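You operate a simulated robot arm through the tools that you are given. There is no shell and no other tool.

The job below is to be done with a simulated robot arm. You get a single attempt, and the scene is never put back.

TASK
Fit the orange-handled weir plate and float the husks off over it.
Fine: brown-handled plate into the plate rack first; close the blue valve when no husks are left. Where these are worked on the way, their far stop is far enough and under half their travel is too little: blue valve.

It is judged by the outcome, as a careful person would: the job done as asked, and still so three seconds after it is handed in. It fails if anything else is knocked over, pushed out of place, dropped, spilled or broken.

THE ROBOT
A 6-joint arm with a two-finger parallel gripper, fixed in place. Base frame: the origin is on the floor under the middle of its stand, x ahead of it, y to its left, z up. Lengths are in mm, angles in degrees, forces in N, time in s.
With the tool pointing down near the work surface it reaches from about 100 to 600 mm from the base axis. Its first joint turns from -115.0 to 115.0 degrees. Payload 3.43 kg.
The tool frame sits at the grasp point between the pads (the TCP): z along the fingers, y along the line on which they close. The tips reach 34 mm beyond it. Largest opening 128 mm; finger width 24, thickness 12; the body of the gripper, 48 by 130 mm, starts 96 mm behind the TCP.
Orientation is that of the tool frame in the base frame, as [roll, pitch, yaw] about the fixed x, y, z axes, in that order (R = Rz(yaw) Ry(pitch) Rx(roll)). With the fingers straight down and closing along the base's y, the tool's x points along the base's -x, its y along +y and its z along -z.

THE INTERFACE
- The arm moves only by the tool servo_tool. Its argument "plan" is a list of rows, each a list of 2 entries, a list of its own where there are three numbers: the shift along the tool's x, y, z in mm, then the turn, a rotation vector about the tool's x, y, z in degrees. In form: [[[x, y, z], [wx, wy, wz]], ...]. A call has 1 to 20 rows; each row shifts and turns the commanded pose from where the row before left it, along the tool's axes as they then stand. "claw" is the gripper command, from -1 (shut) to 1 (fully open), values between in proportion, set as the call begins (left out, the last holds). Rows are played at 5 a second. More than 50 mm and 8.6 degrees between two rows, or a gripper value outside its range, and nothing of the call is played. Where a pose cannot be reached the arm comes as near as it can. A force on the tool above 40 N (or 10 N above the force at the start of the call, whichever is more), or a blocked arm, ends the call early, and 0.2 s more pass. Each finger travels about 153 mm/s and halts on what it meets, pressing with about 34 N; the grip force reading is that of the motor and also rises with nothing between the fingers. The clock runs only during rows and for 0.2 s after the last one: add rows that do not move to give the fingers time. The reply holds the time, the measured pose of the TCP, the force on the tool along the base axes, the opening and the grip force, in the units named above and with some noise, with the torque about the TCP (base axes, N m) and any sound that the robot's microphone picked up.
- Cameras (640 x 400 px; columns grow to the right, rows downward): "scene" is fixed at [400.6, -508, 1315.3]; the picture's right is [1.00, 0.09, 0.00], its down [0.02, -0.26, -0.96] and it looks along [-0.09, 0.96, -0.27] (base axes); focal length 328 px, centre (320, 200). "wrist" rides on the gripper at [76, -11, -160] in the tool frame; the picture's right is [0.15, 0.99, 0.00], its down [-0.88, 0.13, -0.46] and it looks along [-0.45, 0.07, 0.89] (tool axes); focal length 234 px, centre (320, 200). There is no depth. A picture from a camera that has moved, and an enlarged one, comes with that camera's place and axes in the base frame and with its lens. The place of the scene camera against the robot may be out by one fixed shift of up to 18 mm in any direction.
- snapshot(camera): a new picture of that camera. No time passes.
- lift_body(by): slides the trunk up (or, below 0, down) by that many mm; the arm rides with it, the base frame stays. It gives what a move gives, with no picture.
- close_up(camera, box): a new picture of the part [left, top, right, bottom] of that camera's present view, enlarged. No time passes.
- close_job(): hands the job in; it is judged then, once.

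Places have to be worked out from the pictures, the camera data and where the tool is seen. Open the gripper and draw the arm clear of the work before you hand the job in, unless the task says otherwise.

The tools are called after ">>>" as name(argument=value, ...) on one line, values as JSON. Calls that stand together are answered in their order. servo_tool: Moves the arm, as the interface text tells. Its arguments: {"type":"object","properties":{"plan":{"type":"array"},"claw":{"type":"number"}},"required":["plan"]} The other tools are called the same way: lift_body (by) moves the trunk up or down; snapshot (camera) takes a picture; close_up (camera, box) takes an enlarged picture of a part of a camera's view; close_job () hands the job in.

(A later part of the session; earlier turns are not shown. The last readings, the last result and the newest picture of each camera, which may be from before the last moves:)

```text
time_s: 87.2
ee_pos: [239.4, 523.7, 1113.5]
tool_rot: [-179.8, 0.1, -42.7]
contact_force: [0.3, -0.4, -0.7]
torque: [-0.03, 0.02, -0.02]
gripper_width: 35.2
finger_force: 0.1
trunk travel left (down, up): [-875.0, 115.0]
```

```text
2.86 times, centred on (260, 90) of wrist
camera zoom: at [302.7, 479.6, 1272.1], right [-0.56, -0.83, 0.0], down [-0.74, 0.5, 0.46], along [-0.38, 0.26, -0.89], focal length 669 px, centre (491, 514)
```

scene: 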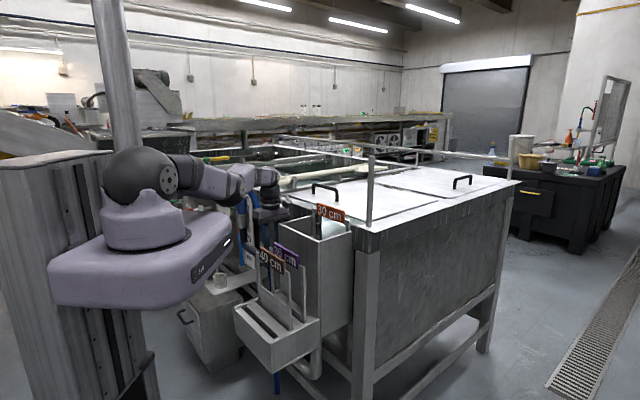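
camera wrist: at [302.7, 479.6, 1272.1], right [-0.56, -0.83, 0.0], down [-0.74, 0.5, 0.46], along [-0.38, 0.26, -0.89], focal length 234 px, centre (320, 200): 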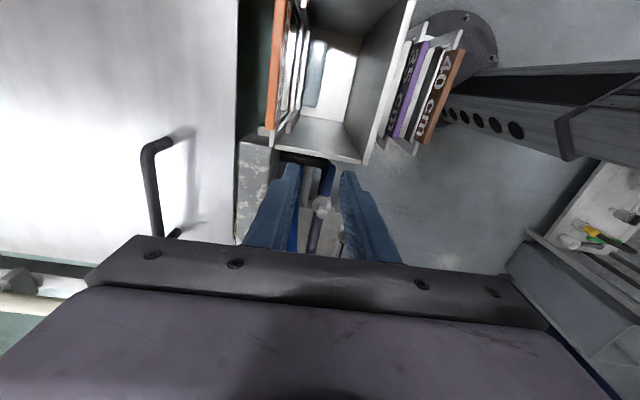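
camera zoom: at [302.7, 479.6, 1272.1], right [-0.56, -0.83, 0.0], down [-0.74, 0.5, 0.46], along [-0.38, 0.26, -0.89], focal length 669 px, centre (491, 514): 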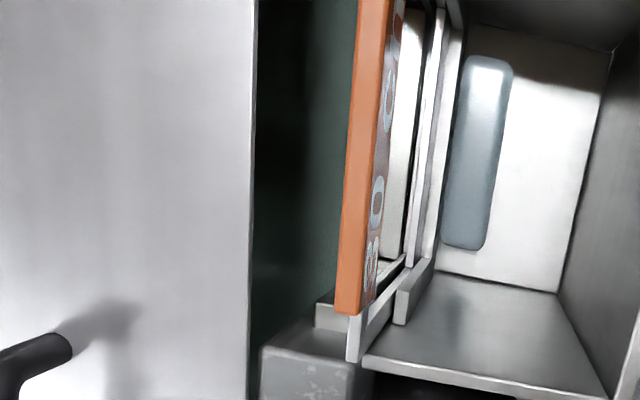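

Water now sheets over the orange plate into the box. I'll wait here and watch for husks arriving at the crest.

>>> servo_tool(plan=[[[0, 0, 0], [0, 0, 0]], [[0, 0, 0], [0, 0, 0]], [[0, 0, 0], [0, 0, 0]], [[0, 0, 0], [0, 0, 0]], [[0, 0, 0], [0, 0, 0]], [[0, 0, 0], [0, 0, 0]], [[0, 0, 0], [0, 0, 0]], [[0, 0, 0], [0, 0, 0]], [[0, 0, 0], [0, 0, 0]], [[0, 0, 0], [0, 0, 0]], [[0, 0, 0], [0, 0, 0]], [[0, 0, 0], [0, 0, 0]], [[0, 0, 0], [0, 0, 0]], [[0, 0, 0], [0, 0, 0]], [[0, 0, 0], [0, 0, 0]]])

>>> close_up(camera="wrist", box=[180, 0, 380, 160])

>>> close_up(camera="scene", box=[290, 180, 380, 250])

>>> close_up(camera="scene", box=[200, 140, 330, 210])

```text
time_s: 90.4
ee_pos: [240.6, 523.1, 1113.7]
tool_rot: [-180.0, 0.1, -42.7]
contact_force: [-0.7, 1.1, -0.2]
torque: [-0.02, 0.01, -0.03]
gripper_width: 35.3
finger_force: 0.1
trunk travel left (down, up): [-875.0, 115.0]
```

```text
2.50 times, centred on (280, 80) of wrist
camera zoom: at [302.2, 479.8, 1272.1], right [-0.56, -0.83, 0.0], down [-0.74, 0.5, 0.46], along [-0.38, 0.26, -0.89], focal length 585 px, centre (420, 500)
```

zoom: 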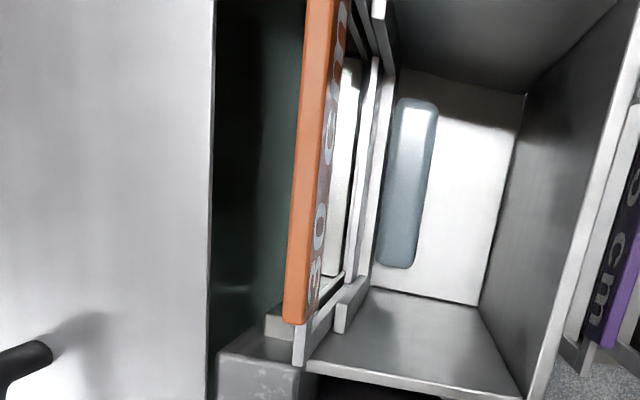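

```text
5.71 times, centred on (335, 215) of scene
camera zoom: at [400.6, -508.0, 1315.3], right [1.0, 0.09, 0.0], down [0.02, -0.26, -0.96], along [-0.09, 0.96, -0.27], focal length 1872 px, centre (234, 114)
```

zoom: 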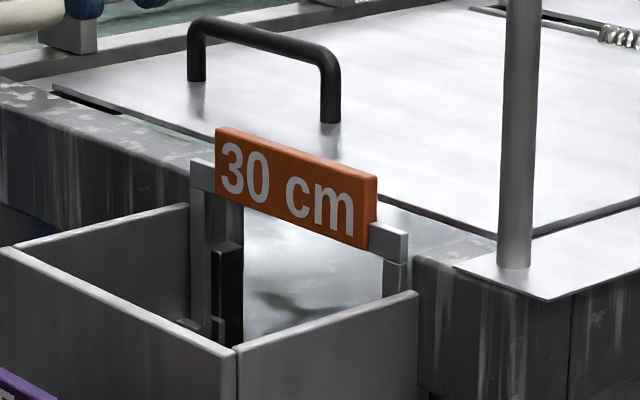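

```text
4.92 times, centred on (265, 175) of scene
camera zoom: at [400.6, -508.0, 1315.3], right [1.0, 0.09, 0.0], down [0.02, -0.26, -0.96], along [-0.09, 0.96, -0.27], focal length 1612 px, centre (591, 323)
```

zoom: 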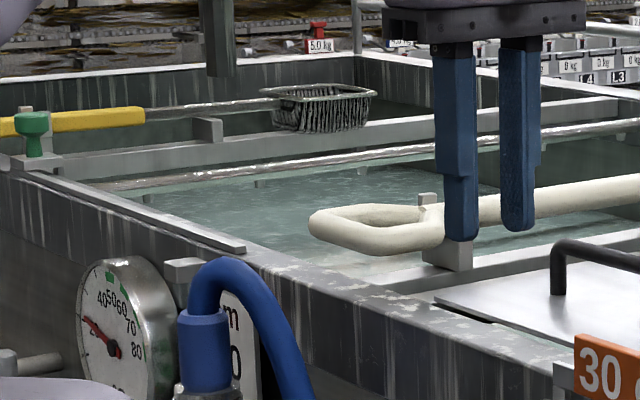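

No husks at the crest yet. I'll go back to the earlier viewpoint to see how the cluster in the corner is moving.

>>> servo_tool(plan=[[[-36, 14, 0], [0, 0, 0]], [[-36, 14, 0], [0, 0, 0]], [[-36, 14, 0], [0, 0, 0]], [[-34, 13, 0], [0, 0, 0]], [[0, 0, 0], [0, 0, 0]], [[0, 0, 0], [0, 0, 0]]])

>>> close_up(camera="wrist", box=[60, 130, 240, 250])

>>> close_up(camera="wrist", box=[140, 180, 220, 240])

```text
time_s: 91.8
ee_pos: [97.6, 577.2, 1112.7]
tool_rot: [-179.8, 0.1, -42.7]
contact_force: [0.8, -0.2, -0.9]
torque: [-0.01, -0.02, 0.0]
gripper_width: 35.2
finger_force: 0.0
trunk travel left (down, up): [-875.0, 115.0]
```

```text
3.33 times, centred on (150, 190) of wrist
camera zoom: at [161.7, 533.3, 1271.9], right [-0.56, -0.83, 0.0], down [-0.74, 0.5, 0.46], along [-0.38, 0.26, -0.89], focal length 781 px, centre (887, 233)
```

zoom: 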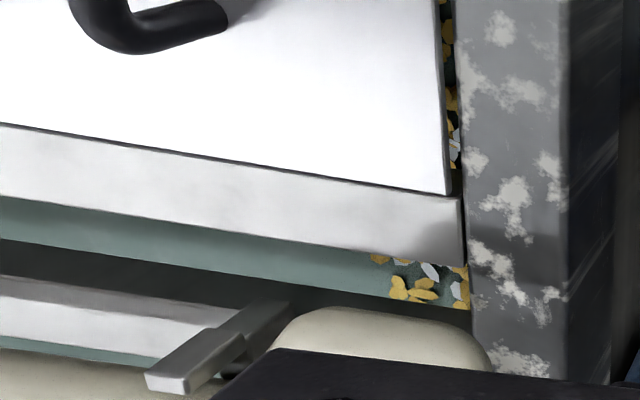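

```text
6.67 times, centred on (180, 210) of wrist
camera zoom: at [161.7, 533.3, 1271.9], right [-0.56, -0.83, 0.0], down [-0.74, 0.5, 0.46], along [-0.38, 0.26, -0.89], focal length 1561 px, centre (1253, 133)
```

zoom: 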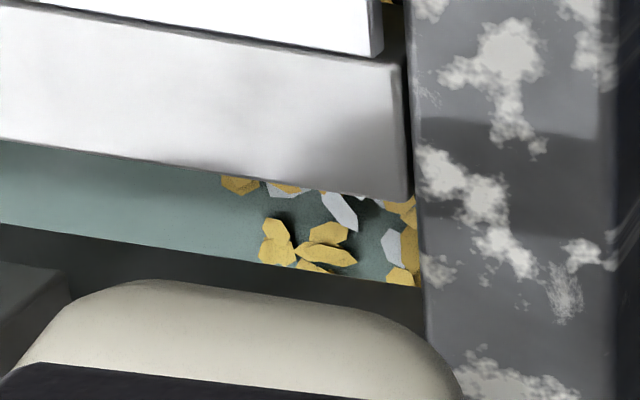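

Husks are now streaming under the lid along the rim gap toward the weir. I'll keep waiting and tracking them.

>>> servo_tool(plan=[[[0, 0, 0], [0, 0, 0]], [[0, 0, 0], [0, 0, 0]], [[0, 0, 0], [0, 0, 0]], [[0, 0, 0], [0, 0, 0]], [[0, 0, 0], [0, 0, 0]], [[0, 0, 0], [0, 0, 0]], [[0, 0, 0], [0, 0, 0]], [[0, 0, 0], [0, 0, 0]], [[0, 0, 0], [0, 0, 0]], [[0, 0, 0], [0, 0, 0]], [[0, 0, 0], [0, 0, 0]], [[0, 0, 0], [0, 0, 0]], [[0, 0, 0], [0, 0, 0]], [[0, 0, 0], [0, 0, 0]], [[0, 0, 0], [0, 0, 0]], [[0, 0, 0], [0, 0, 0]], [[0, 0, 0], [0, 0, 0]], [[0, 0, 0], [0, 0, 0]], [[0, 0, 0], [0, 0, 0]], [[0, 0, 0], [0, 0, 0]]])

>>> close_up(camera="wrist", box=[60, 130, 240, 250])

>>> close_up(camera="wrist", box=[160, 0, 260, 130])

```text
time_s: 96.0
ee_pos: [99.8, 576.3, 1114.0]
tool_rot: [-179.9, 0.1, -42.7]
contact_force: [0.6, -1.2, -0.3]
torque: [0.03, 0.03, -0.01]
gripper_width: 35.2
finger_force: 0.1
trunk travel left (down, up): [-875.0, 115.0]
```

```text
3.33 times, centred on (150, 190) of wrist
camera zoom: at [162.1, 533.0, 1272.1], right [-0.56, -0.83, 0.0], down [-0.74, 0.5, 0.46], along [-0.38, 0.26, -0.89], focal length 781 px, centre (887, 233)
```

zoom: 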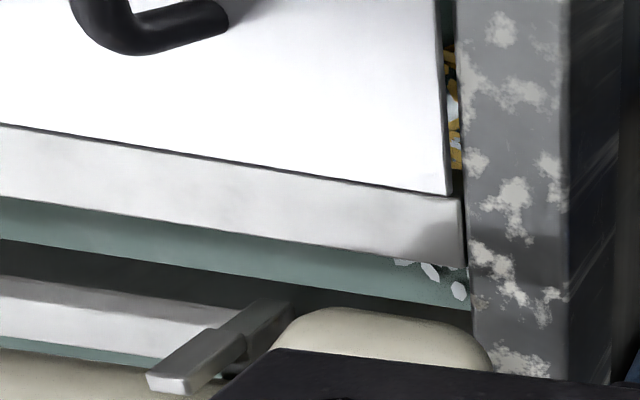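

```text
3.08 times, centred on (210, 65) of wrist
camera zoom: at [162.1, 533.0, 1272.1], right [-0.56, -0.83, 0.0], down [-0.74, 0.5, 0.46], along [-0.38, 0.26, -0.89], focal length 720 px, centre (658, 615)
```

zoom: 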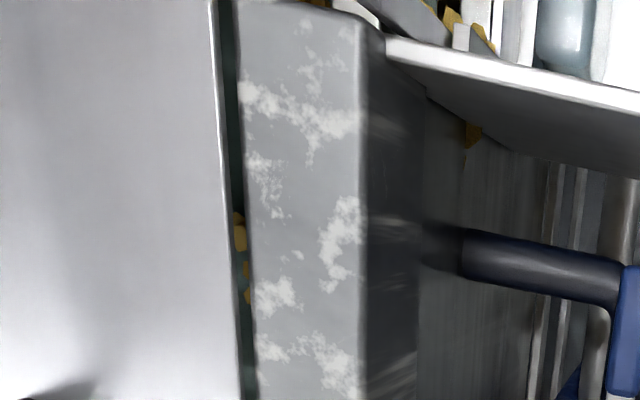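

The corner has cleared of golden husks; they are now strung along the gap and some are going over the orange plate. I'll move back to the weir view and keep watching.

>>> servo_tool(plan=[[[36, -14, 0], [0, 0, 0]], [[36, -14, 0], [0, 0, 0]], [[36, -14, 0], [0, 0, 0]], [[34, -13, 0], [0, 0, 0]], [[0, 0, 0], [0, 0, 0]], [[0, 0, 0], [0, 0, 0]]])

>>> snapshot(camera="wrist")

>>> close_up(camera="wrist", box=[180, 0, 380, 160])

>>> close_up(camera="scene", box=[290, 180, 380, 250])

```text
time_s: 97.4
ee_pos: [239.6, 519.6, 1115.0]
tool_rot: [-179.9, 0.0, -42.7]
contact_force: [0.9, 0.9, -0.1]
torque: [-0.01, 0.05, 0.02]
gripper_width: 35.5
finger_force: 0.0
trunk travel left (down, up): [-875.0, 115.0]
```

```text
taken
camera wrist: at [302.5, 476.9, 1273.6], right [-0.56, -0.83, 0.0], down [-0.74, 0.5, 0.46], along [-0.38, 0.26, -0.89], focal length 234 px, centre (320, 200)
```

wrist: 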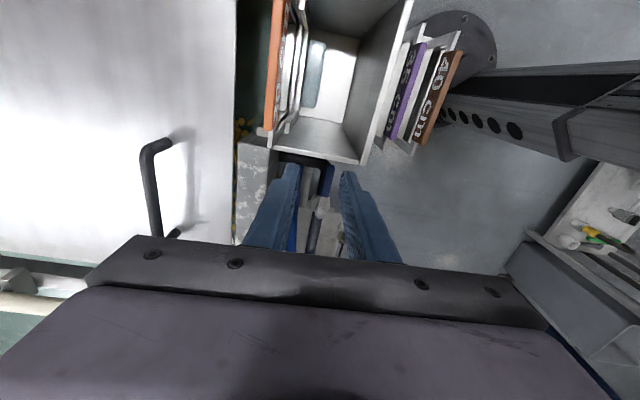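

```text
2.50 times, centred on (280, 80) of wrist
camera zoom: at [302.5, 476.9, 1273.6], right [-0.56, -0.83, 0.0], down [-0.74, 0.5, 0.46], along [-0.38, 0.26, -0.89], focal length 585 px, centre (420, 500)
```

zoom: 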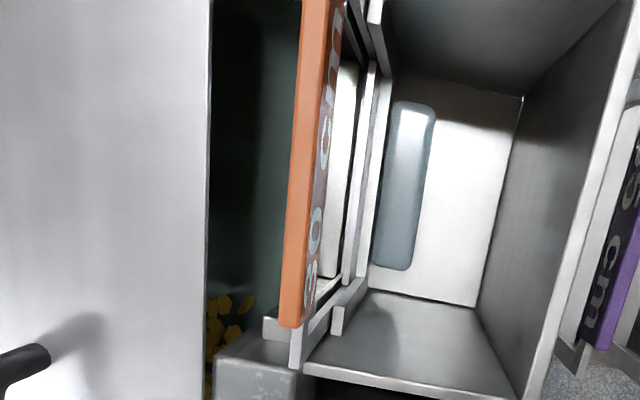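

```text
5.71 times, centred on (335, 215) of scene
camera zoom: at [400.6, -508.0, 1315.3], right [1.0, 0.09, 0.0], down [0.02, -0.26, -0.96], along [-0.09, 0.96, -0.27], focal length 1872 px, centre (234, 114)
```

zoom: 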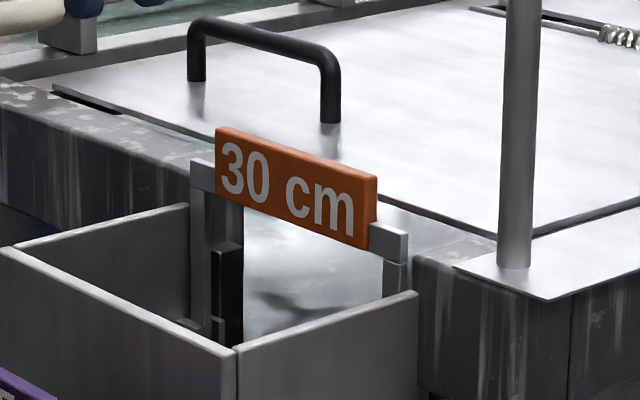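

Golden husks are arriving behind the orange plate. I'll wait here.

>>> servo_tool(plan=[[[0, 0, 0], [0, 0, 0]], [[0, 0, 0], [0, 0, 0]], [[0, 0, 0], [0, 0, 0]], [[0, 0, 0], [0, 0, 0]], [[0, 0, 0], [0, 0, 0]], [[0, 0, 0], [0, 0, 0]], [[0, 0, 0], [0, 0, 0]], [[0, 0, 0], [0, 0, 0]], [[0, 0, 0], [0, 0, 0]], [[0, 0, 0], [0, 0, 0]], [[0, 0, 0], [0, 0, 0]], [[0, 0, 0], [0, 0, 0]], [[0, 0, 0], [0, 0, 0]], [[0, 0, 0], [0, 0, 0]], [[0, 0, 0], [0, 0, 0]], [[0, 0, 0], [0, 0, 0]], [[0, 0, 0], [0, 0, 0]], [[0, 0, 0], [0, 0, 0]], [[0, 0, 0], [0, 0, 0]], [[0, 0, 0], [0, 0, 0]]])

>>> close_up(camera="wrist", box=[180, 0, 380, 160])

>>> servo_tool(plan=[[[0, 0, 0], [0, 0, 0]], [[0, 0, 0], [0, 0, 0]], [[0, 0, 0], [0, 0, 0]], [[0, 0, 0], [0, 0, 0]], [[0, 0, 0], [0, 0, 0]], [[0, 0, 0], [0, 0, 0]], [[0, 0, 0], [0, 0, 0]], [[0, 0, 0], [0, 0, 0]], [[0, 0, 0], [0, 0, 0]], [[0, 0, 0], [0, 0, 0]], [[0, 0, 0], [0, 0, 0]], [[0, 0, 0], [0, 0, 0]], [[0, 0, 0], [0, 0, 0]], [[0, 0, 0], [0, 0, 0]], [[0, 0, 0], [0, 0, 0]], [[0, 0, 0], [0, 0, 0]], [[0, 0, 0], [0, 0, 0]], [[0, 0, 0], [0, 0, 0]], [[0, 0, 0], [0, 0, 0]], [[0, 0, 0], [0, 0, 0]]])

>>> close_up(camera="wrist", box=[180, 0, 380, 160])

```text
time_s: 101.6
ee_pos: [239.1, 520.9, 1114.9]
tool_rot: [-179.9, 0.2, -42.7]
contact_force: [-0.8, -0.6, -0.7]
torque: [-0.01, -0.02, 0.01]
gripper_width: 35.1
finger_force: 0.0
trunk travel left (down, up): [-875.0, 115.0]
```

```text
2.50 times, centred on (280, 80) of wrist
camera zoom: at [302.0, 477.1, 1273.6], right [-0.56, -0.83, 0.0], down [-0.74, 0.5, 0.46], along [-0.38, 0.26, -0.89], focal length 585 px, centre (420, 500)
```

zoom: 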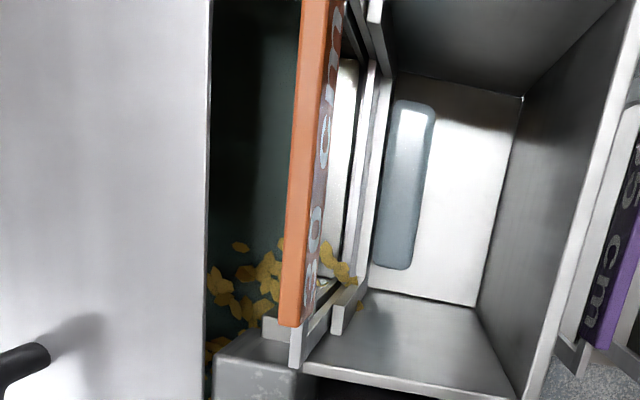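

```text
time_s: 105.8
ee_pos: [237.2, 519.7, 1114.9]
tool_rot: [-180.0, 0.0, -42.7]
contact_force: [0.2, 0.3, 0.0]
torque: [0.01, -0.02, 0.01]
gripper_width: 35.2
finger_force: 0.1
trunk travel left (down, up): [-875.0, 115.0]
```

```text
2.50 times, centred on (280, 80) of wrist
camera zoom: at [302.0, 477.1, 1273.6], right [-0.56, -0.83, 0.0], down [-0.74, 0.5, 0.46], along [-0.38, 0.26, -0.89], focal length 585 px, centre (420, 500)
```

zoom: 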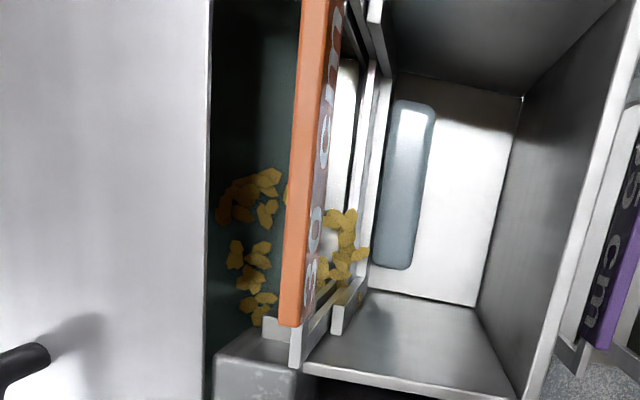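

The husks are collecting at the crest and going over into the box. I'll keep the water running.

>>> servo_tool(plan=[[[0, 0, 0], [0, 0, 0]], [[0, 0, 0], [0, 0, 0]], [[0, 0, 0], [0, 0, 0]], [[0, 0, 0], [0, 0, 0]], [[0, 0, 0], [0, 0, 0]], [[0, 0, 0], [0, 0, 0]], [[0, 0, 0], [0, 0, 0]], [[0, 0, 0], [0, 0, 0]], [[0, 0, 0], [0, 0, 0]], [[0, 0, 0], [0, 0, 0]], [[0, 0, 0], [0, 0, 0]], [[0, 0, 0], [0, 0, 0]], [[0, 0, 0], [0, 0, 0]], [[0, 0, 0], [0, 0, 0]], [[0, 0, 0], [0, 0, 0]], [[0, 0, 0], [0, 0, 0]], [[0, 0, 0], [0, 0, 0]], [[0, 0, 0], [0, 0, 0]], [[0, 0, 0], [0, 0, 0]], [[0, 0, 0], [0, 0, 0]]])

>>> close_up(camera="wrist", box=[180, 0, 380, 160])

>>> servo_tool(plan=[[[0, 0, 0], [0, 0, 0]], [[0, 0, 0], [0, 0, 0]], [[0, 0, 0], [0, 0, 0]], [[0, 0, 0], [0, 0, 0]], [[0, 0, 0], [0, 0, 0]], [[0, 0, 0], [0, 0, 0]], [[0, 0, 0], [0, 0, 0]], [[0, 0, 0], [0, 0, 0]], [[0, 0, 0], [0, 0, 0]], [[0, 0, 0], [0, 0, 0]], [[0, 0, 0], [0, 0, 0]], [[0, 0, 0], [0, 0, 0]], [[0, 0, 0], [0, 0, 0]], [[0, 0, 0], [0, 0, 0]], [[0, 0, 0], [0, 0, 0]], [[0, 0, 0], [0, 0, 0]], [[0, 0, 0], [0, 0, 0]], [[0, 0, 0], [0, 0, 0]], [[0, 0, 0], [0, 0, 0]], [[0, 0, 0], [0, 0, 0]]])

>>> close_up(camera="wrist", box=[180, 0, 380, 160])

>>> close_up(camera="scene", box=[290, 180, 380, 250])

```text
time_s: 110.0
ee_pos: [238.8, 521.6, 1114.7]
tool_rot: [-179.9, 0.1, -42.7]
contact_force: [-0.2, -0.1, 0.2]
torque: [-0.01, -0.02, 0.01]
gripper_width: 35.2
finger_force: 0.0
trunk travel left (down, up): [-875.0, 115.0]
```

```text
2.50 times, centred on (280, 80) of wrist
camera zoom: at [302.0, 477.1, 1273.6], right [-0.56, -0.83, 0.0], down [-0.74, 0.5, 0.46], along [-0.38, 0.26, -0.89], focal length 585 px, centre (420, 500)
```

zoom: 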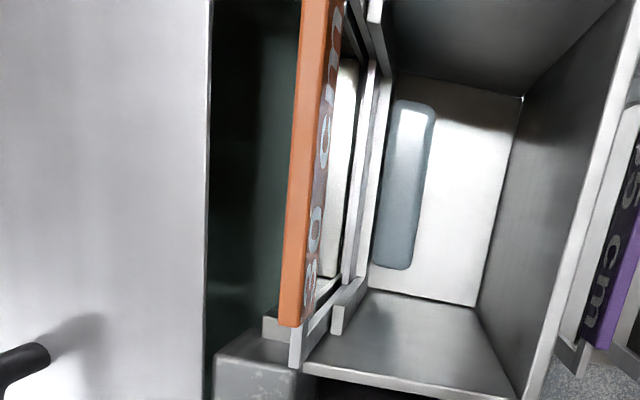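

```text
time_s: 114.2
ee_pos: [239.4, 521.9, 1115.1]
tool_rot: [-179.9, 0.1, -42.7]
contact_force: [0.3, 0.2, -0.8]
torque: [0.03, 0.01, -0.01]
gripper_width: 34.9
finger_force: 0.1
trunk travel left (down, up): [-875.0, 115.0]
```

```text
2.50 times, centred on (280, 80) of wrist
camera zoom: at [302.0, 477.1, 1273.6], right [-0.56, -0.83, 0.0], down [-0.74, 0.5, 0.46], along [-0.38, 0.26, -0.89], focal length 585 px, centre (420, 500)
```

zoom: 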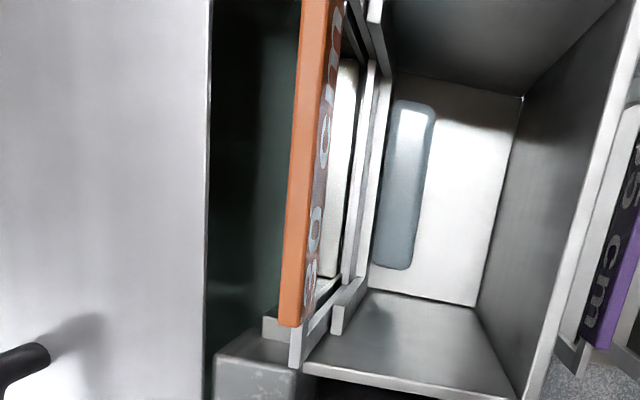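

```text
5.71 times, centred on (335, 215) of scene
camera zoom: at [400.6, -508.0, 1315.3], right [1.0, 0.09, 0.0], down [0.02, -0.26, -0.96], along [-0.09, 0.96, -0.27], focal length 1872 px, centre (234, 114)
```

zoom: 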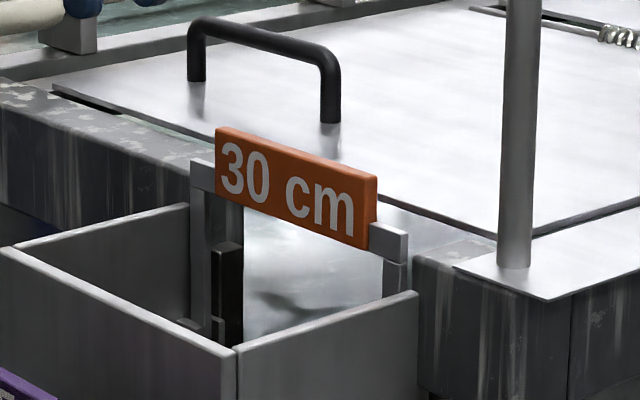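

The weir pool has been clear for two looks. I'll go back to the corner viewpoint to make sure no husks remain there or along the gap.

>>> servo_tool(plan=[[[-36, 14, 0], [0, 0, 0]], [[-36, 14, 0], [0, 0, 0]], [[-36, 14, 0], [0, 0, 0]], [[-34, 13, 0], [0, 0, 0]], [[0, 0, 0], [0, 0, 0]], [[0, 0, 0], [0, 0, 0]]])

>>> snapshot(camera="wrist")

>>> close_up(camera="wrist", box=[60, 130, 240, 250])

>>> close_up(camera="wrist", box=[160, 0, 260, 200])

>>> close_up(camera="wrist", box=[0, 170, 140, 320])

```text
time_s: 115.6
ee_pos: [95.8, 578.7, 1113.2]
tool_rot: [-179.9, 0.0, -42.7]
contact_force: [0.1, -0.2, -0.2]
torque: [0.01, -0.01, 0.02]
gripper_width: 35.3
finger_force: 0.1
trunk travel left (down, up): [-875.0, 115.0]
```

```text
taken
camera wrist: at [159.3, 535.0, 1272.5], right [-0.56, -0.83, 0.0], down [-0.74, 0.5, 0.46], along [-0.38, 0.26, -0.89], focal length 234 px, centre (320, 200)
```

wrist: 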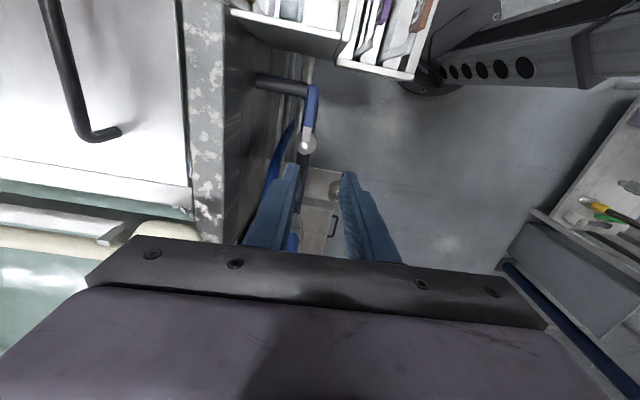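

```text
3.33 times, centred on (150, 190) of wrist
camera zoom: at [159.3, 535.0, 1272.5], right [-0.56, -0.83, 0.0], down [-0.74, 0.5, 0.46], along [-0.38, 0.26, -0.89], focal length 781 px, centre (887, 233)
```

zoom: 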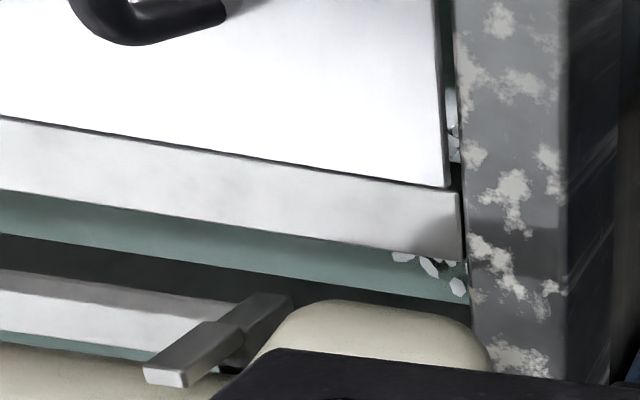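

```text
2.00 times, centred on (210, 100) of wrist
camera zoom: at [159.3, 535.0, 1272.5], right [-0.56, -0.83, 0.0], down [-0.74, 0.5, 0.46], along [-0.38, 0.26, -0.89], focal length 468 px, centre (540, 400)
```

zoom: 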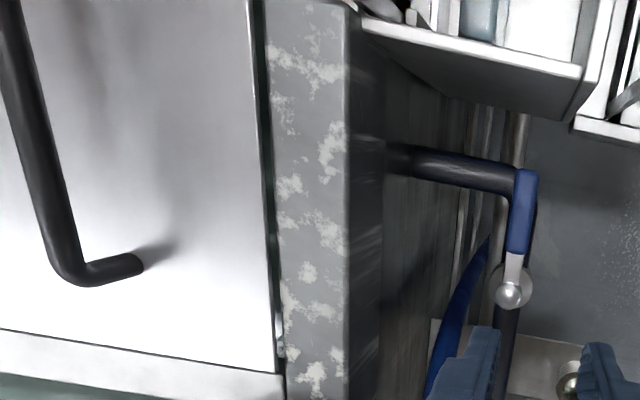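

```text
2.67 times, centred on (70, 245) of wrist
camera zoom: at [159.3, 535.0, 1272.5], right [-0.56, -0.83, 0.0], down [-0.74, 0.5, 0.46], along [-0.38, 0.26, -0.89], focal length 624 px, centre (987, 80)
```

zoom: 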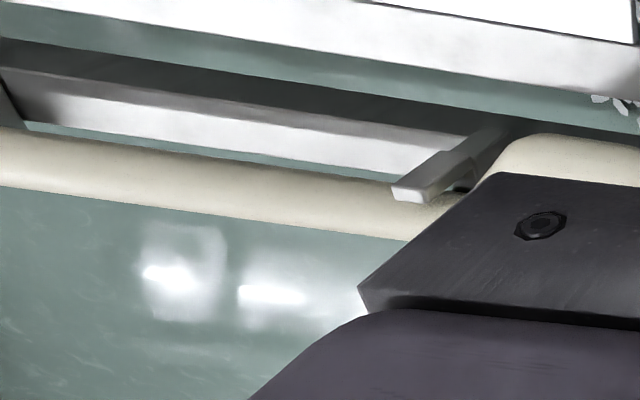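

No golden husks are left in the corner or the gap; only a few whitish pieces remain, unmoved. I'll zoom in on those to be sure what they are.

>>> close_up(camera="wrist", box=[160, 190, 210, 225])

>>> close_up(camera="wrist", box=[170, 120, 220, 200])

>>> close_up(camera="wrist", box=[170, 0, 270, 40])

```text
11.43 times, centred on (185, 208) of wrist
camera zoom: at [159.3, 535.0, 1272.5], right [-0.56, -0.83, 0.0], down [-0.74, 0.5, 0.46], along [-0.38, 0.26, -0.89], focal length 2676 px, centre (1863, 114)
```

zoom: 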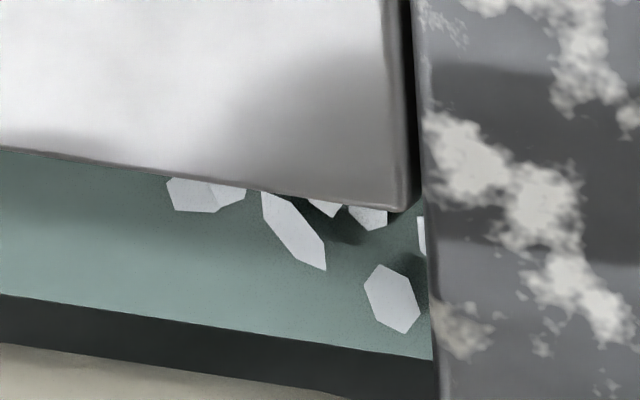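

```text
5.00 times, centred on (195, 160) of wrist
camera zoom: at [159.3, 535.0, 1272.5], right [-0.56, -0.83, 0.0], down [-0.74, 0.5, 0.46], along [-0.38, 0.26, -0.89], focal length 1171 px, centre (945, 400)
```

zoom: 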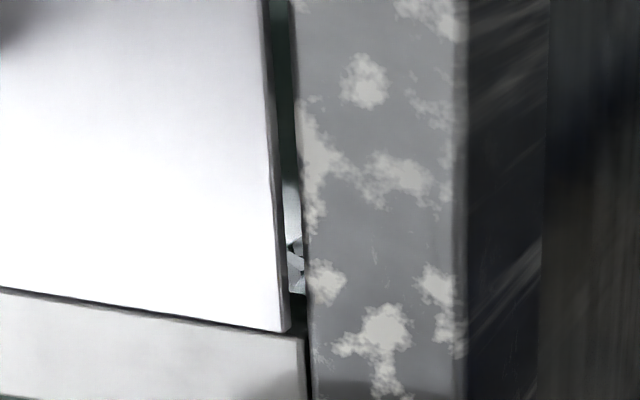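

```text
6.40 times, centred on (220, 20) of wrist
camera zoom: at [159.3, 535.0, 1272.5], right [-0.56, -0.83, 0.0], down [-0.74, 0.5, 0.46], along [-0.38, 0.26, -0.89], focal length 1499 px, centre (960, 1352)
```

zoom: 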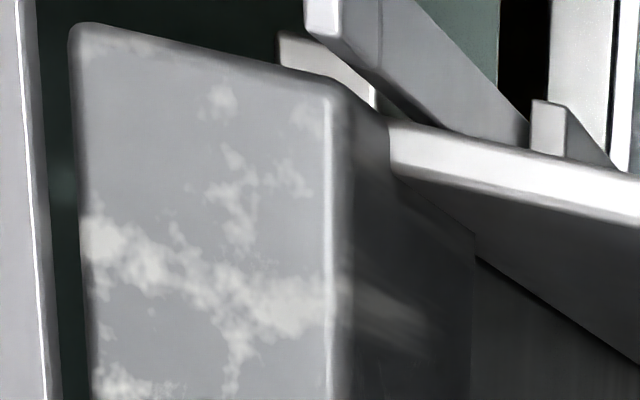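

Those are pale, static kernels that sank and stayed behind while the golden husks floated away. I'll wait a few more seconds with the flow on to catch any stragglers from under the lid.

>>> servo_tool(plan=[[[36, -14, 0], [0, 0, 0]], [[36, -14, 0], [0, 0, 0]], [[36, -14, 0], [0, 0, 0]], [[34, -13, 0], [0, 0, 0]], [[0, 0, 0], [0, 0, 0]], [[0, 0, 0], [0, 0, 0]], [[0, 0, 0], [0, 0, 0]], [[0, 0, 0], [0, 0, 0]], [[0, 0, 0], [0, 0, 0]], [[0, 0, 0], [0, 0, 0]], [[0, 0, 0], [0, 0, 0]], [[0, 0, 0], [0, 0, 0]], [[0, 0, 0], [0, 0, 0]], [[0, 0, 0], [0, 0, 0]], [[0, 0, 0], [0, 0, 0]]])

>>> close_up(camera="wrist", box=[180, 0, 380, 160])

>>> servo_tool(plan=[[[0, 0, 0], [0, 0, 0]], [[0, 0, 0], [0, 0, 0]], [[0, 0, 0], [0, 0, 0]], [[0, 0, 0], [0, 0, 0]], [[0, 0, 0], [0, 0, 0]], [[0, 0, 0], [0, 0, 0]], [[0, 0, 0], [0, 0, 0]], [[0, 0, 0], [0, 0, 0]], [[0, 0, 0], [0, 0, 0]], [[0, 0, 0], [0, 0, 0]], [[0, 0, 0], [0, 0, 0]], [[0, 0, 0], [0, 0, 0]], [[0, 0, 0], [0, 0, 0]], [[0, 0, 0], [0, 0, 0]], [[0, 0, 0], [0, 0, 0]]])

>>> close_up(camera="wrist", box=[180, 0, 380, 160])

```text
time_s: 118.8
ee_pos: [236.4, 522.6, 1113.1]
tool_rot: [-180.0, 0.2, -42.6]
contact_force: [-0.2, 0.9, -0.4]
torque: [-0.02, -0.03, 0.01]
gripper_width: 35.3
finger_force: 0.1
trunk travel left (down, up): [-875.0, 115.0]
```

```text
2.50 times, centred on (280, 80) of wrist
camera zoom: at [300.3, 479.3, 1271.4], right [-0.56, -0.83, 0.0], down [-0.74, 0.5, 0.46], along [-0.38, 0.26, -0.89], focal length 585 px, centre (420, 500)
```

zoom: 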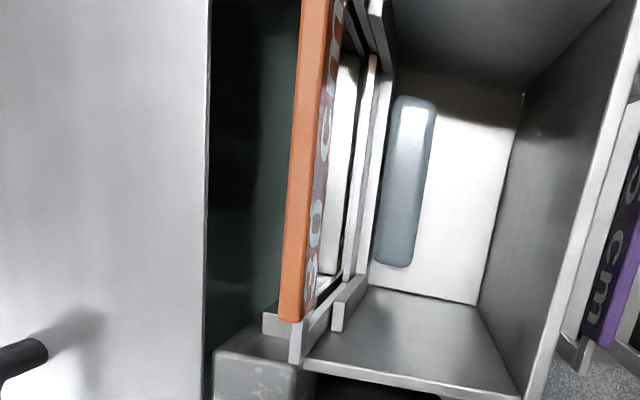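

```text
time_s: 122.0
ee_pos: [237.6, 522.2, 1112.8]
tool_rot: [-180.0, 0.1, -42.7]
contact_force: [-0.3, -0.1, -0.3]
torque: [0.0, 0.0, -0.05]
gripper_width: 35.2
finger_force: 0.1
trunk travel left (down, up): [-875.0, 115.0]
```

```text
2.50 times, centred on (280, 80) of wrist
camera zoom: at [300.3, 479.3, 1271.4], right [-0.56, -0.83, 0.0], down [-0.74, 0.5, 0.46], along [-0.38, 0.26, -0.89], focal length 585 px, centre (420, 500)
```

zoom: 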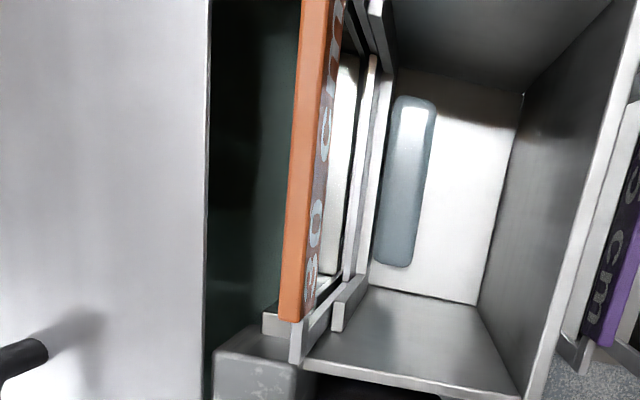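

Still clear after several more seconds, so no husks are left. Now I'll return to the valve lever to close it, hovering over it first.

>>> servo_tool(plan=[[[-31, 8.8, 10], [0, 0, 0]], [[-31, 8.8, 10], [0, 0, 0]], [[-31, 8.8, 10], [0, 0, 0]], [[-31.3, 8.9, 10], [0, 0, 2.3]], [[0, 0, 0], [0, 0, 0]], [[0, 0, 0], [0, 0, 0]]])

>>> snapshot(camera="wrist")

>>> close_up(camera="wrist", box=[200, 40, 440, 260])

```text
time_s: 123.4
ee_pos: [126.2, 580.1, 1074.0]
tool_rot: [-179.9, 0.0, -45.0]
contact_force: [0.4, 1.0, 0.3]
torque: [0.0, -0.04, 0.0]
gripper_width: 35.3
finger_force: 0.1
trunk travel left (down, up): [-875.0, 115.0]
```

```text
taken
camera wrist: at [186.8, 533.3, 1233.6], right [-0.6, -0.8, 0.0], down [-0.72, 0.53, 0.46], along [-0.37, 0.27, -0.89], focal length 234 px, centre (320, 200)
```

wrist: 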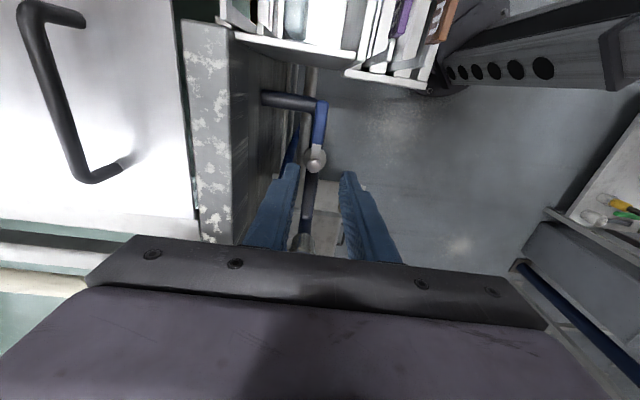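

```text
1.82 times, centred on (320, 150) of wrist
camera zoom: at [186.8, 533.3, 1233.6], right [-0.6, -0.8, 0.0], down [-0.72, 0.53, 0.46], along [-0.37, 0.27, -0.89], focal length 426 px, centre (320, 291)
```

zoom: 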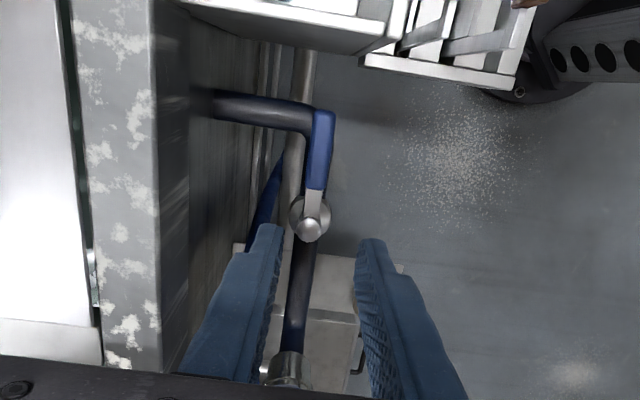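

Lever found along q from the stem at p≈499, with the fork centred over it at p≈498.8, q≈321. Descending to just above the lever.

>>> servo_tool(plan=[[[0, 0, 40], [0, 0, 0]], [[0, 0, 40], [0, 0, 0]], [[0, 0, 40], [0, 0, 0]], [[0, 0, 40], [0, 0, 0]], [[0, 0, 40], [0, 0, 0]], [[0, 0, 0], [0, 0, 0]]])

>>> close_up(camera="wrist", box=[200, 40, 440, 260])

>>> close_up(camera="scene", box=[215, 170, 345, 270])

```text
time_s: 124.8
ee_pos: [122.7, 580.0, 874.2]
tool_rot: [-180.0, 0.1, -45.0]
contact_force: [0.4, -0.4, -0.5]
torque: [0.01, -0.01, -0.01]
gripper_width: 34.9
finger_force: 0.1
trunk travel left (down, up): [-875.0, 115.0]
```

```text
1.82 times, centred on (320, 150) of wrist
camera zoom: at [184.6, 534.5, 1032.5], right [-0.6, -0.8, 0.0], down [-0.72, 0.53, 0.46], along [-0.37, 0.27, -0.89], focal length 426 px, centre (320, 291)
```

zoom: 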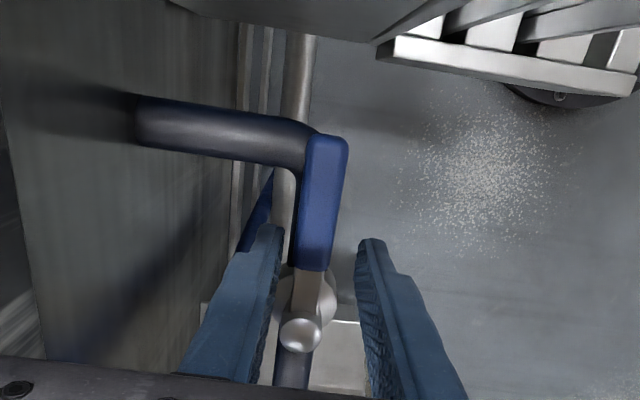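

```text
4.00 times, centred on (280, 220) of scene
camera zoom: at [400.6, -508.0, 1315.3], right [1.0, 0.09, 0.0], down [0.02, -0.26, -0.96], along [-0.09, 0.96, -0.27], focal length 1310 px, centre (480, 120)
```

zoom: 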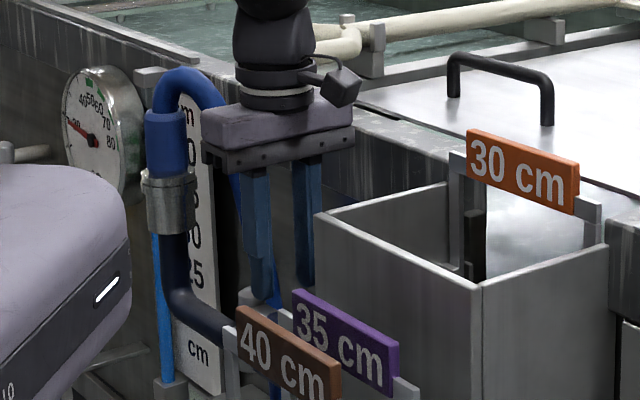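

Lever centred between the fingers. Lowering the last 43 mm to straddle it.

>>> servo_tool(plan=[[[0, 0, 15], [0, 0, 0]], [[0, 0, 15], [0, 0, 0]], [[0, 0, 13], [0, 0, 0]], [[0, 0, 0], [0, 0, 0]]])

>>> close_up(camera="wrist", box=[200, 40, 440, 260])

```text
time_s: 125.8
ee_pos: [124.7, 581.2, 830.9]
tool_rot: [-179.9, 0.1, -45.0]
contact_force: [-0.3, -1.2, -0.5]
torque: [0.02, -0.03, -0.03]
gripper_width: 35.2
finger_force: 0.1
trunk travel left (down, up): [-875.0, 115.0]
```

```text
1.82 times, centred on (320, 150) of wrist
camera zoom: at [185.7, 534.4, 989.7], right [-0.6, -0.8, 0.0], down [-0.72, 0.53, 0.46], along [-0.37, 0.27, -0.89], focal length 426 px, centre (320, 291)
```

zoom: 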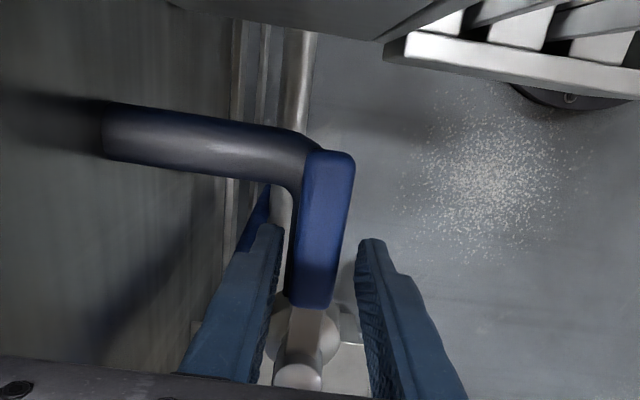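

Straddled with no contact. Now I'll swing the lever back about the stem toward its shut position.

>>> servo_tool(plan=[[[-0.57, 8.68, 0], [0, 0, 7.5]], [[-0.57, 8.68, 0], [0, 0, 7.5]], [[-0.57, 8.68, 0], [0, 0, 7.5]], [[-0.57, 8.68, 0], [0, 0, 7.5]], [[0, 0, 0], [0, 0, 0]]])

>>> close_up(camera="wrist", box=[200, 40, 440, 260])

```text
time_s: 127.0
ee_pos: [94.2, 564.5, 829.9]
tool_rot: [-180.0, 0.1, -75.1]
contact_force: [1.8, -0.6, -0.2]
torque: [0.01, -0.05, 0.01]
gripper_width: 36.2
finger_force: 0.8
trunk travel left (down, up): [-875.0, 115.0]
```

```text
1.82 times, centred on (320, 150) of wrist
camera zoom: at [124.2, 492.8, 989.1], right [-0.92, -0.4, 0.0], down [-0.35, 0.82, 0.46], along [-0.18, 0.42, -0.89], focal length 426 px, centre (320, 291)
```

zoom: 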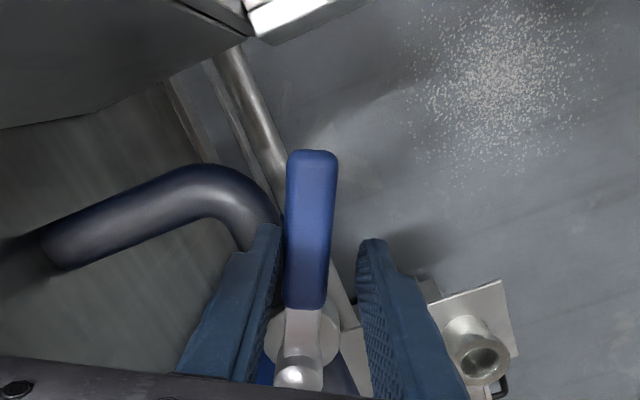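

The lever follows at under 2 N. Continuing the closing swing.

>>> servo_tool(plan=[[[-0.57, 8.68, 0], [0, 0, 7.5]], [[-0.57, 8.68, 0], [0, 0, 7.5]], [[-0.57, 8.68, 0], [0, 0, 7.5]], [[-0.57, 8.68, 0], [0, 0, 7.5]], [[0, 0, 0], [0, 0, 0]]])

>>> servo_tool(plan=[[[-0.57, 8.68, 0], [0, 0, 7.5]], [[-0.57, 8.68, 0], [0, 0, 7.5]], [[-0.25, 5.8, 0], [0, 0, 5]], [[0, 0, 0], [0, 0, 0]]])

>>> close_up(camera="wrist", box=[200, 40, 440, 260])

>>> close_up(camera="scene", box=[215, 180, 305, 270])

```text
time_s: 128.2
ee_pos: [59.0, 563.3, 829.6]
tool_rot: [179.9, 0.1, -105.0]
contact_force: [1.3, -0.7, -0.1]
torque: [0.01, -0.06, 0.01]
gripper_width: 36.3
finger_force: 0.5
trunk travel left (down, up): [-875.0, 115.0]
```

```text
time_s: 129.2
ee_pos: [37.3, 573.4, 831.2]
tool_rot: [179.9, 0.2, -125.1]
contact_force: [0.4, -0.9, -1.1]
torque: [-0.05, -0.02, 0.03]
gripper_width: 35.9
finger_force: 0.7
trunk travel left (down, up): [-875.0, 115.0]
```

```text
1.82 times, centred on (320, 150) of wrist
camera zoom: at [3.3, 504.3, 989.5], right [-0.89, 0.45, 0.0], down [0.4, 0.8, 0.46], along [0.2, 0.41, -0.89], focal length 426 px, centre (320, 291)
```

zoom: 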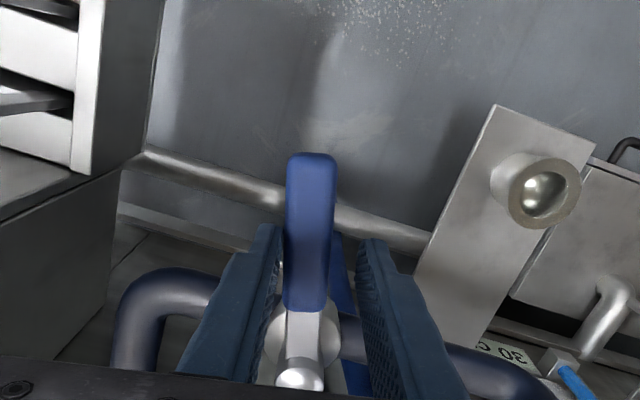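

```text
4.44 times, centred on (260, 225) of scene
camera zoom: at [400.6, -508.0, 1315.3], right [1.0, 0.09, 0.0], down [0.02, -0.26, -0.96], along [-0.09, 0.96, -0.27], focal length 1456 px, centre (587, 89)
```

zoom: 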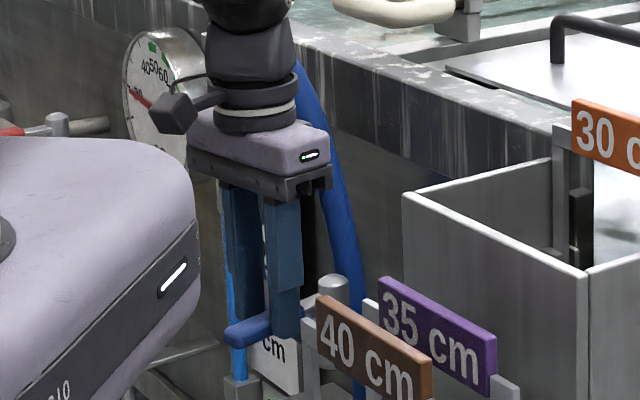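

About 15° to go. I'll continue in small steps until the closing stop is felt.

>>> servo_tool(plan=[[[-0.25, 5.8, 0], [0, 0, 5]], [[-0.25, 5.8, 0], [0, 0, 5]], [[0, 0, 0], [0, 0, 0]]])

>>> servo_tool(plan=[[[-0.06, 3.5, 0], [0, 0, 3]], [[-0.04, 2.3, 0], [0, 0, 2]], [[0, 0, 0], [0, 0, 0]]])

>>> close_up(camera="wrist", box=[200, 40, 440, 260])

>>> close_up(camera="scene", box=[215, 190, 295, 270])

```text
time_s: 130.0
ee_pos: [30.1, 579.8, 831.7]
tool_rot: [179.9, 0.1, -135.0]
contact_force: [2.0, -0.7, -1.0]
torque: [-0.06, 0.0, 0.05]
gripper_width: 36.2
finger_force: 1.2
trunk travel left (down, up): [-875.0, 115.0]
```

```text
time_s: 130.8
ee_pos: [26.9, 586.6, 832.2]
tool_rot: [180.0, 0.2, -140.0]
contact_force: [0.7, -1.8, 0.4]
torque: [-0.07, -0.01, 0.02]
gripper_width: 36.5
finger_force: 0.9
trunk travel left (down, up): [-875.0, 115.0]
```

```text
1.82 times, centred on (320, 150) of wrist
camera zoom: at [-25.0, 527.3, 990.0], right [-0.75, 0.66, 0.0], down [0.59, 0.67, 0.46], along [0.3, 0.34, -0.89], focal length 426 px, centre (320, 291)
```

zoom: 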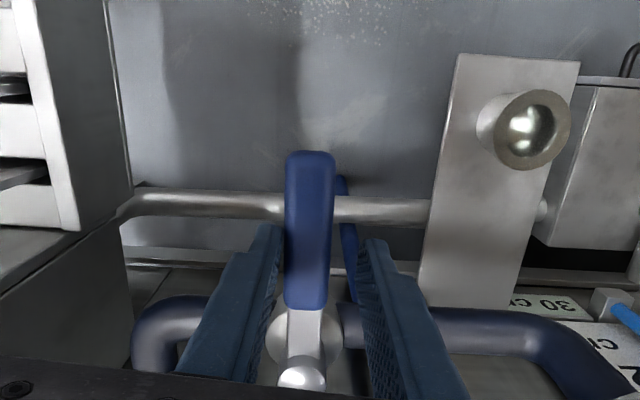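

```text
5.00 times, centred on (255, 230) of scene
camera zoom: at [400.6, -508.0, 1315.3], right [1.0, 0.09, 0.0], down [0.02, -0.26, -0.96], along [-0.09, 0.96, -0.27], focal length 1638 px, centre (645, 50)
```

zoom: 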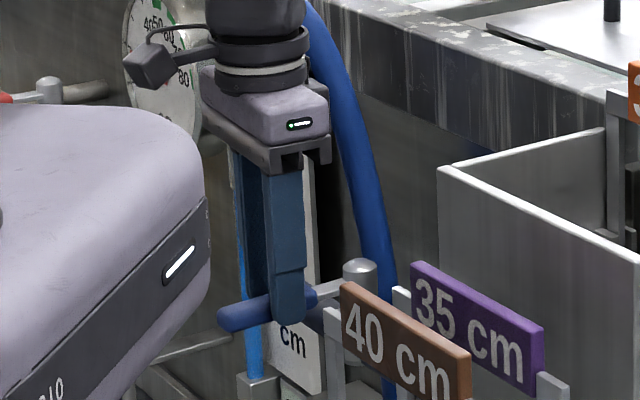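

The lever tip is back at its original spot in the scene view, but no stop force yet. I'll nudge in 1.5° steps until it firms up.

>>> servo_tool(plan=[[[-0.03, 1.8, 0], [0, 0, 1.5]], [[-0.03, 1.8, 0], [0, 0, 1.5]], [[0, 0, 0], [0, 0, 0]]])

>>> servo_tool(plan=[[[-0.03, 1.8, 0], [0, 0, 1.5]], [[0, 0, 0], [0, 0, 0]]])

>>> close_up(camera="scene", box=[215, 190, 295, 270])

```text
time_s: 131.6
ee_pos: [25.1, 586.9, 830.6]
tool_rot: [-180.0, 0.1, -143.0]
contact_force: [8.8, -4.0, 1.5]
torque: [-0.13, -0.22, 0.18]
gripper_width: 40.0
finger_force: 4.4
trunk travel left (down, up): [-875.0, 115.0]
```

```text
time_s: 132.2
ee_pos: [24.1, 588.4, 831.1]
tool_rot: [-179.9, 0.1, -144.5]
contact_force: [13.0, -7.0, 0.1]
torque: [-0.21, -0.34, 0.3]
gripper_width: 42.6
finger_force: 6.6
trunk travel left (down, up): [-875.0, 115.0]
```

```text
5.00 times, centred on (255, 230) of scene
camera zoom: at [400.6, -508.0, 1315.3], right [1.0, 0.09, 0.0], down [0.02, -0.26, -0.96], along [-0.09, 0.96, -0.27], focal length 1638 px, centre (645, 50)
```

zoom: 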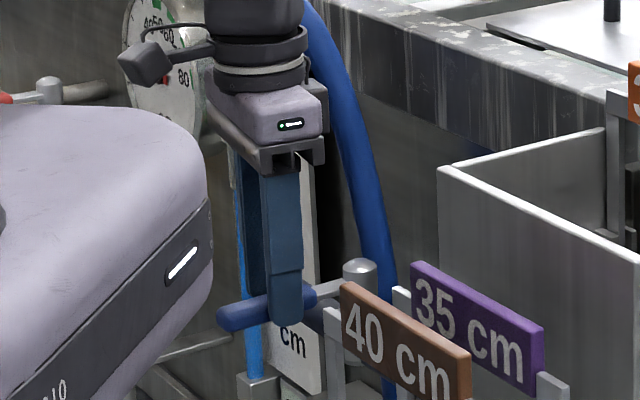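

The valve is firmly on its closing stop (15 N, lever exactly where it started). I'll back off into the slack, then lift straight up off the lever.

>>> servo_tool(plan=[[[0, -5, 0], [0, 0, -4]], [[0, -4, 0], [0, 0, -3]], [[0, 0, 0], [0, 0, 0]]])

>>> close_up(camera="wrist", box=[200, 40, 440, 260])

```text
time_s: 133.0
ee_pos: [27.3, 581.8, 831.7]
tool_rot: [179.8, 0.2, -137.4]
contact_force: [-0.3, -0.5, -0.1]
torque: [0.02, -0.01, 0.01]
gripper_width: 35.2
finger_force: 0.1
trunk travel left (down, up): [-875.0, 115.0]
```

```text
1.82 times, centred on (320, 150) of wrist
camera zoom: at [-21.1, 522.4, 989.9], right [-0.78, 0.63, 0.0], down [0.56, 0.69, 0.46], along [0.29, 0.36, -0.89], focal length 426 px, centre (320, 291)
```

zoom: 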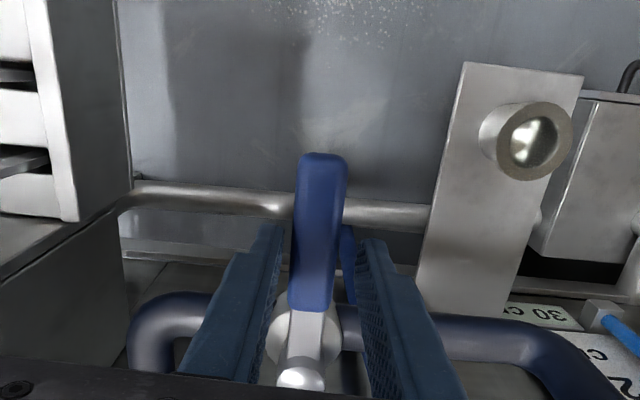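

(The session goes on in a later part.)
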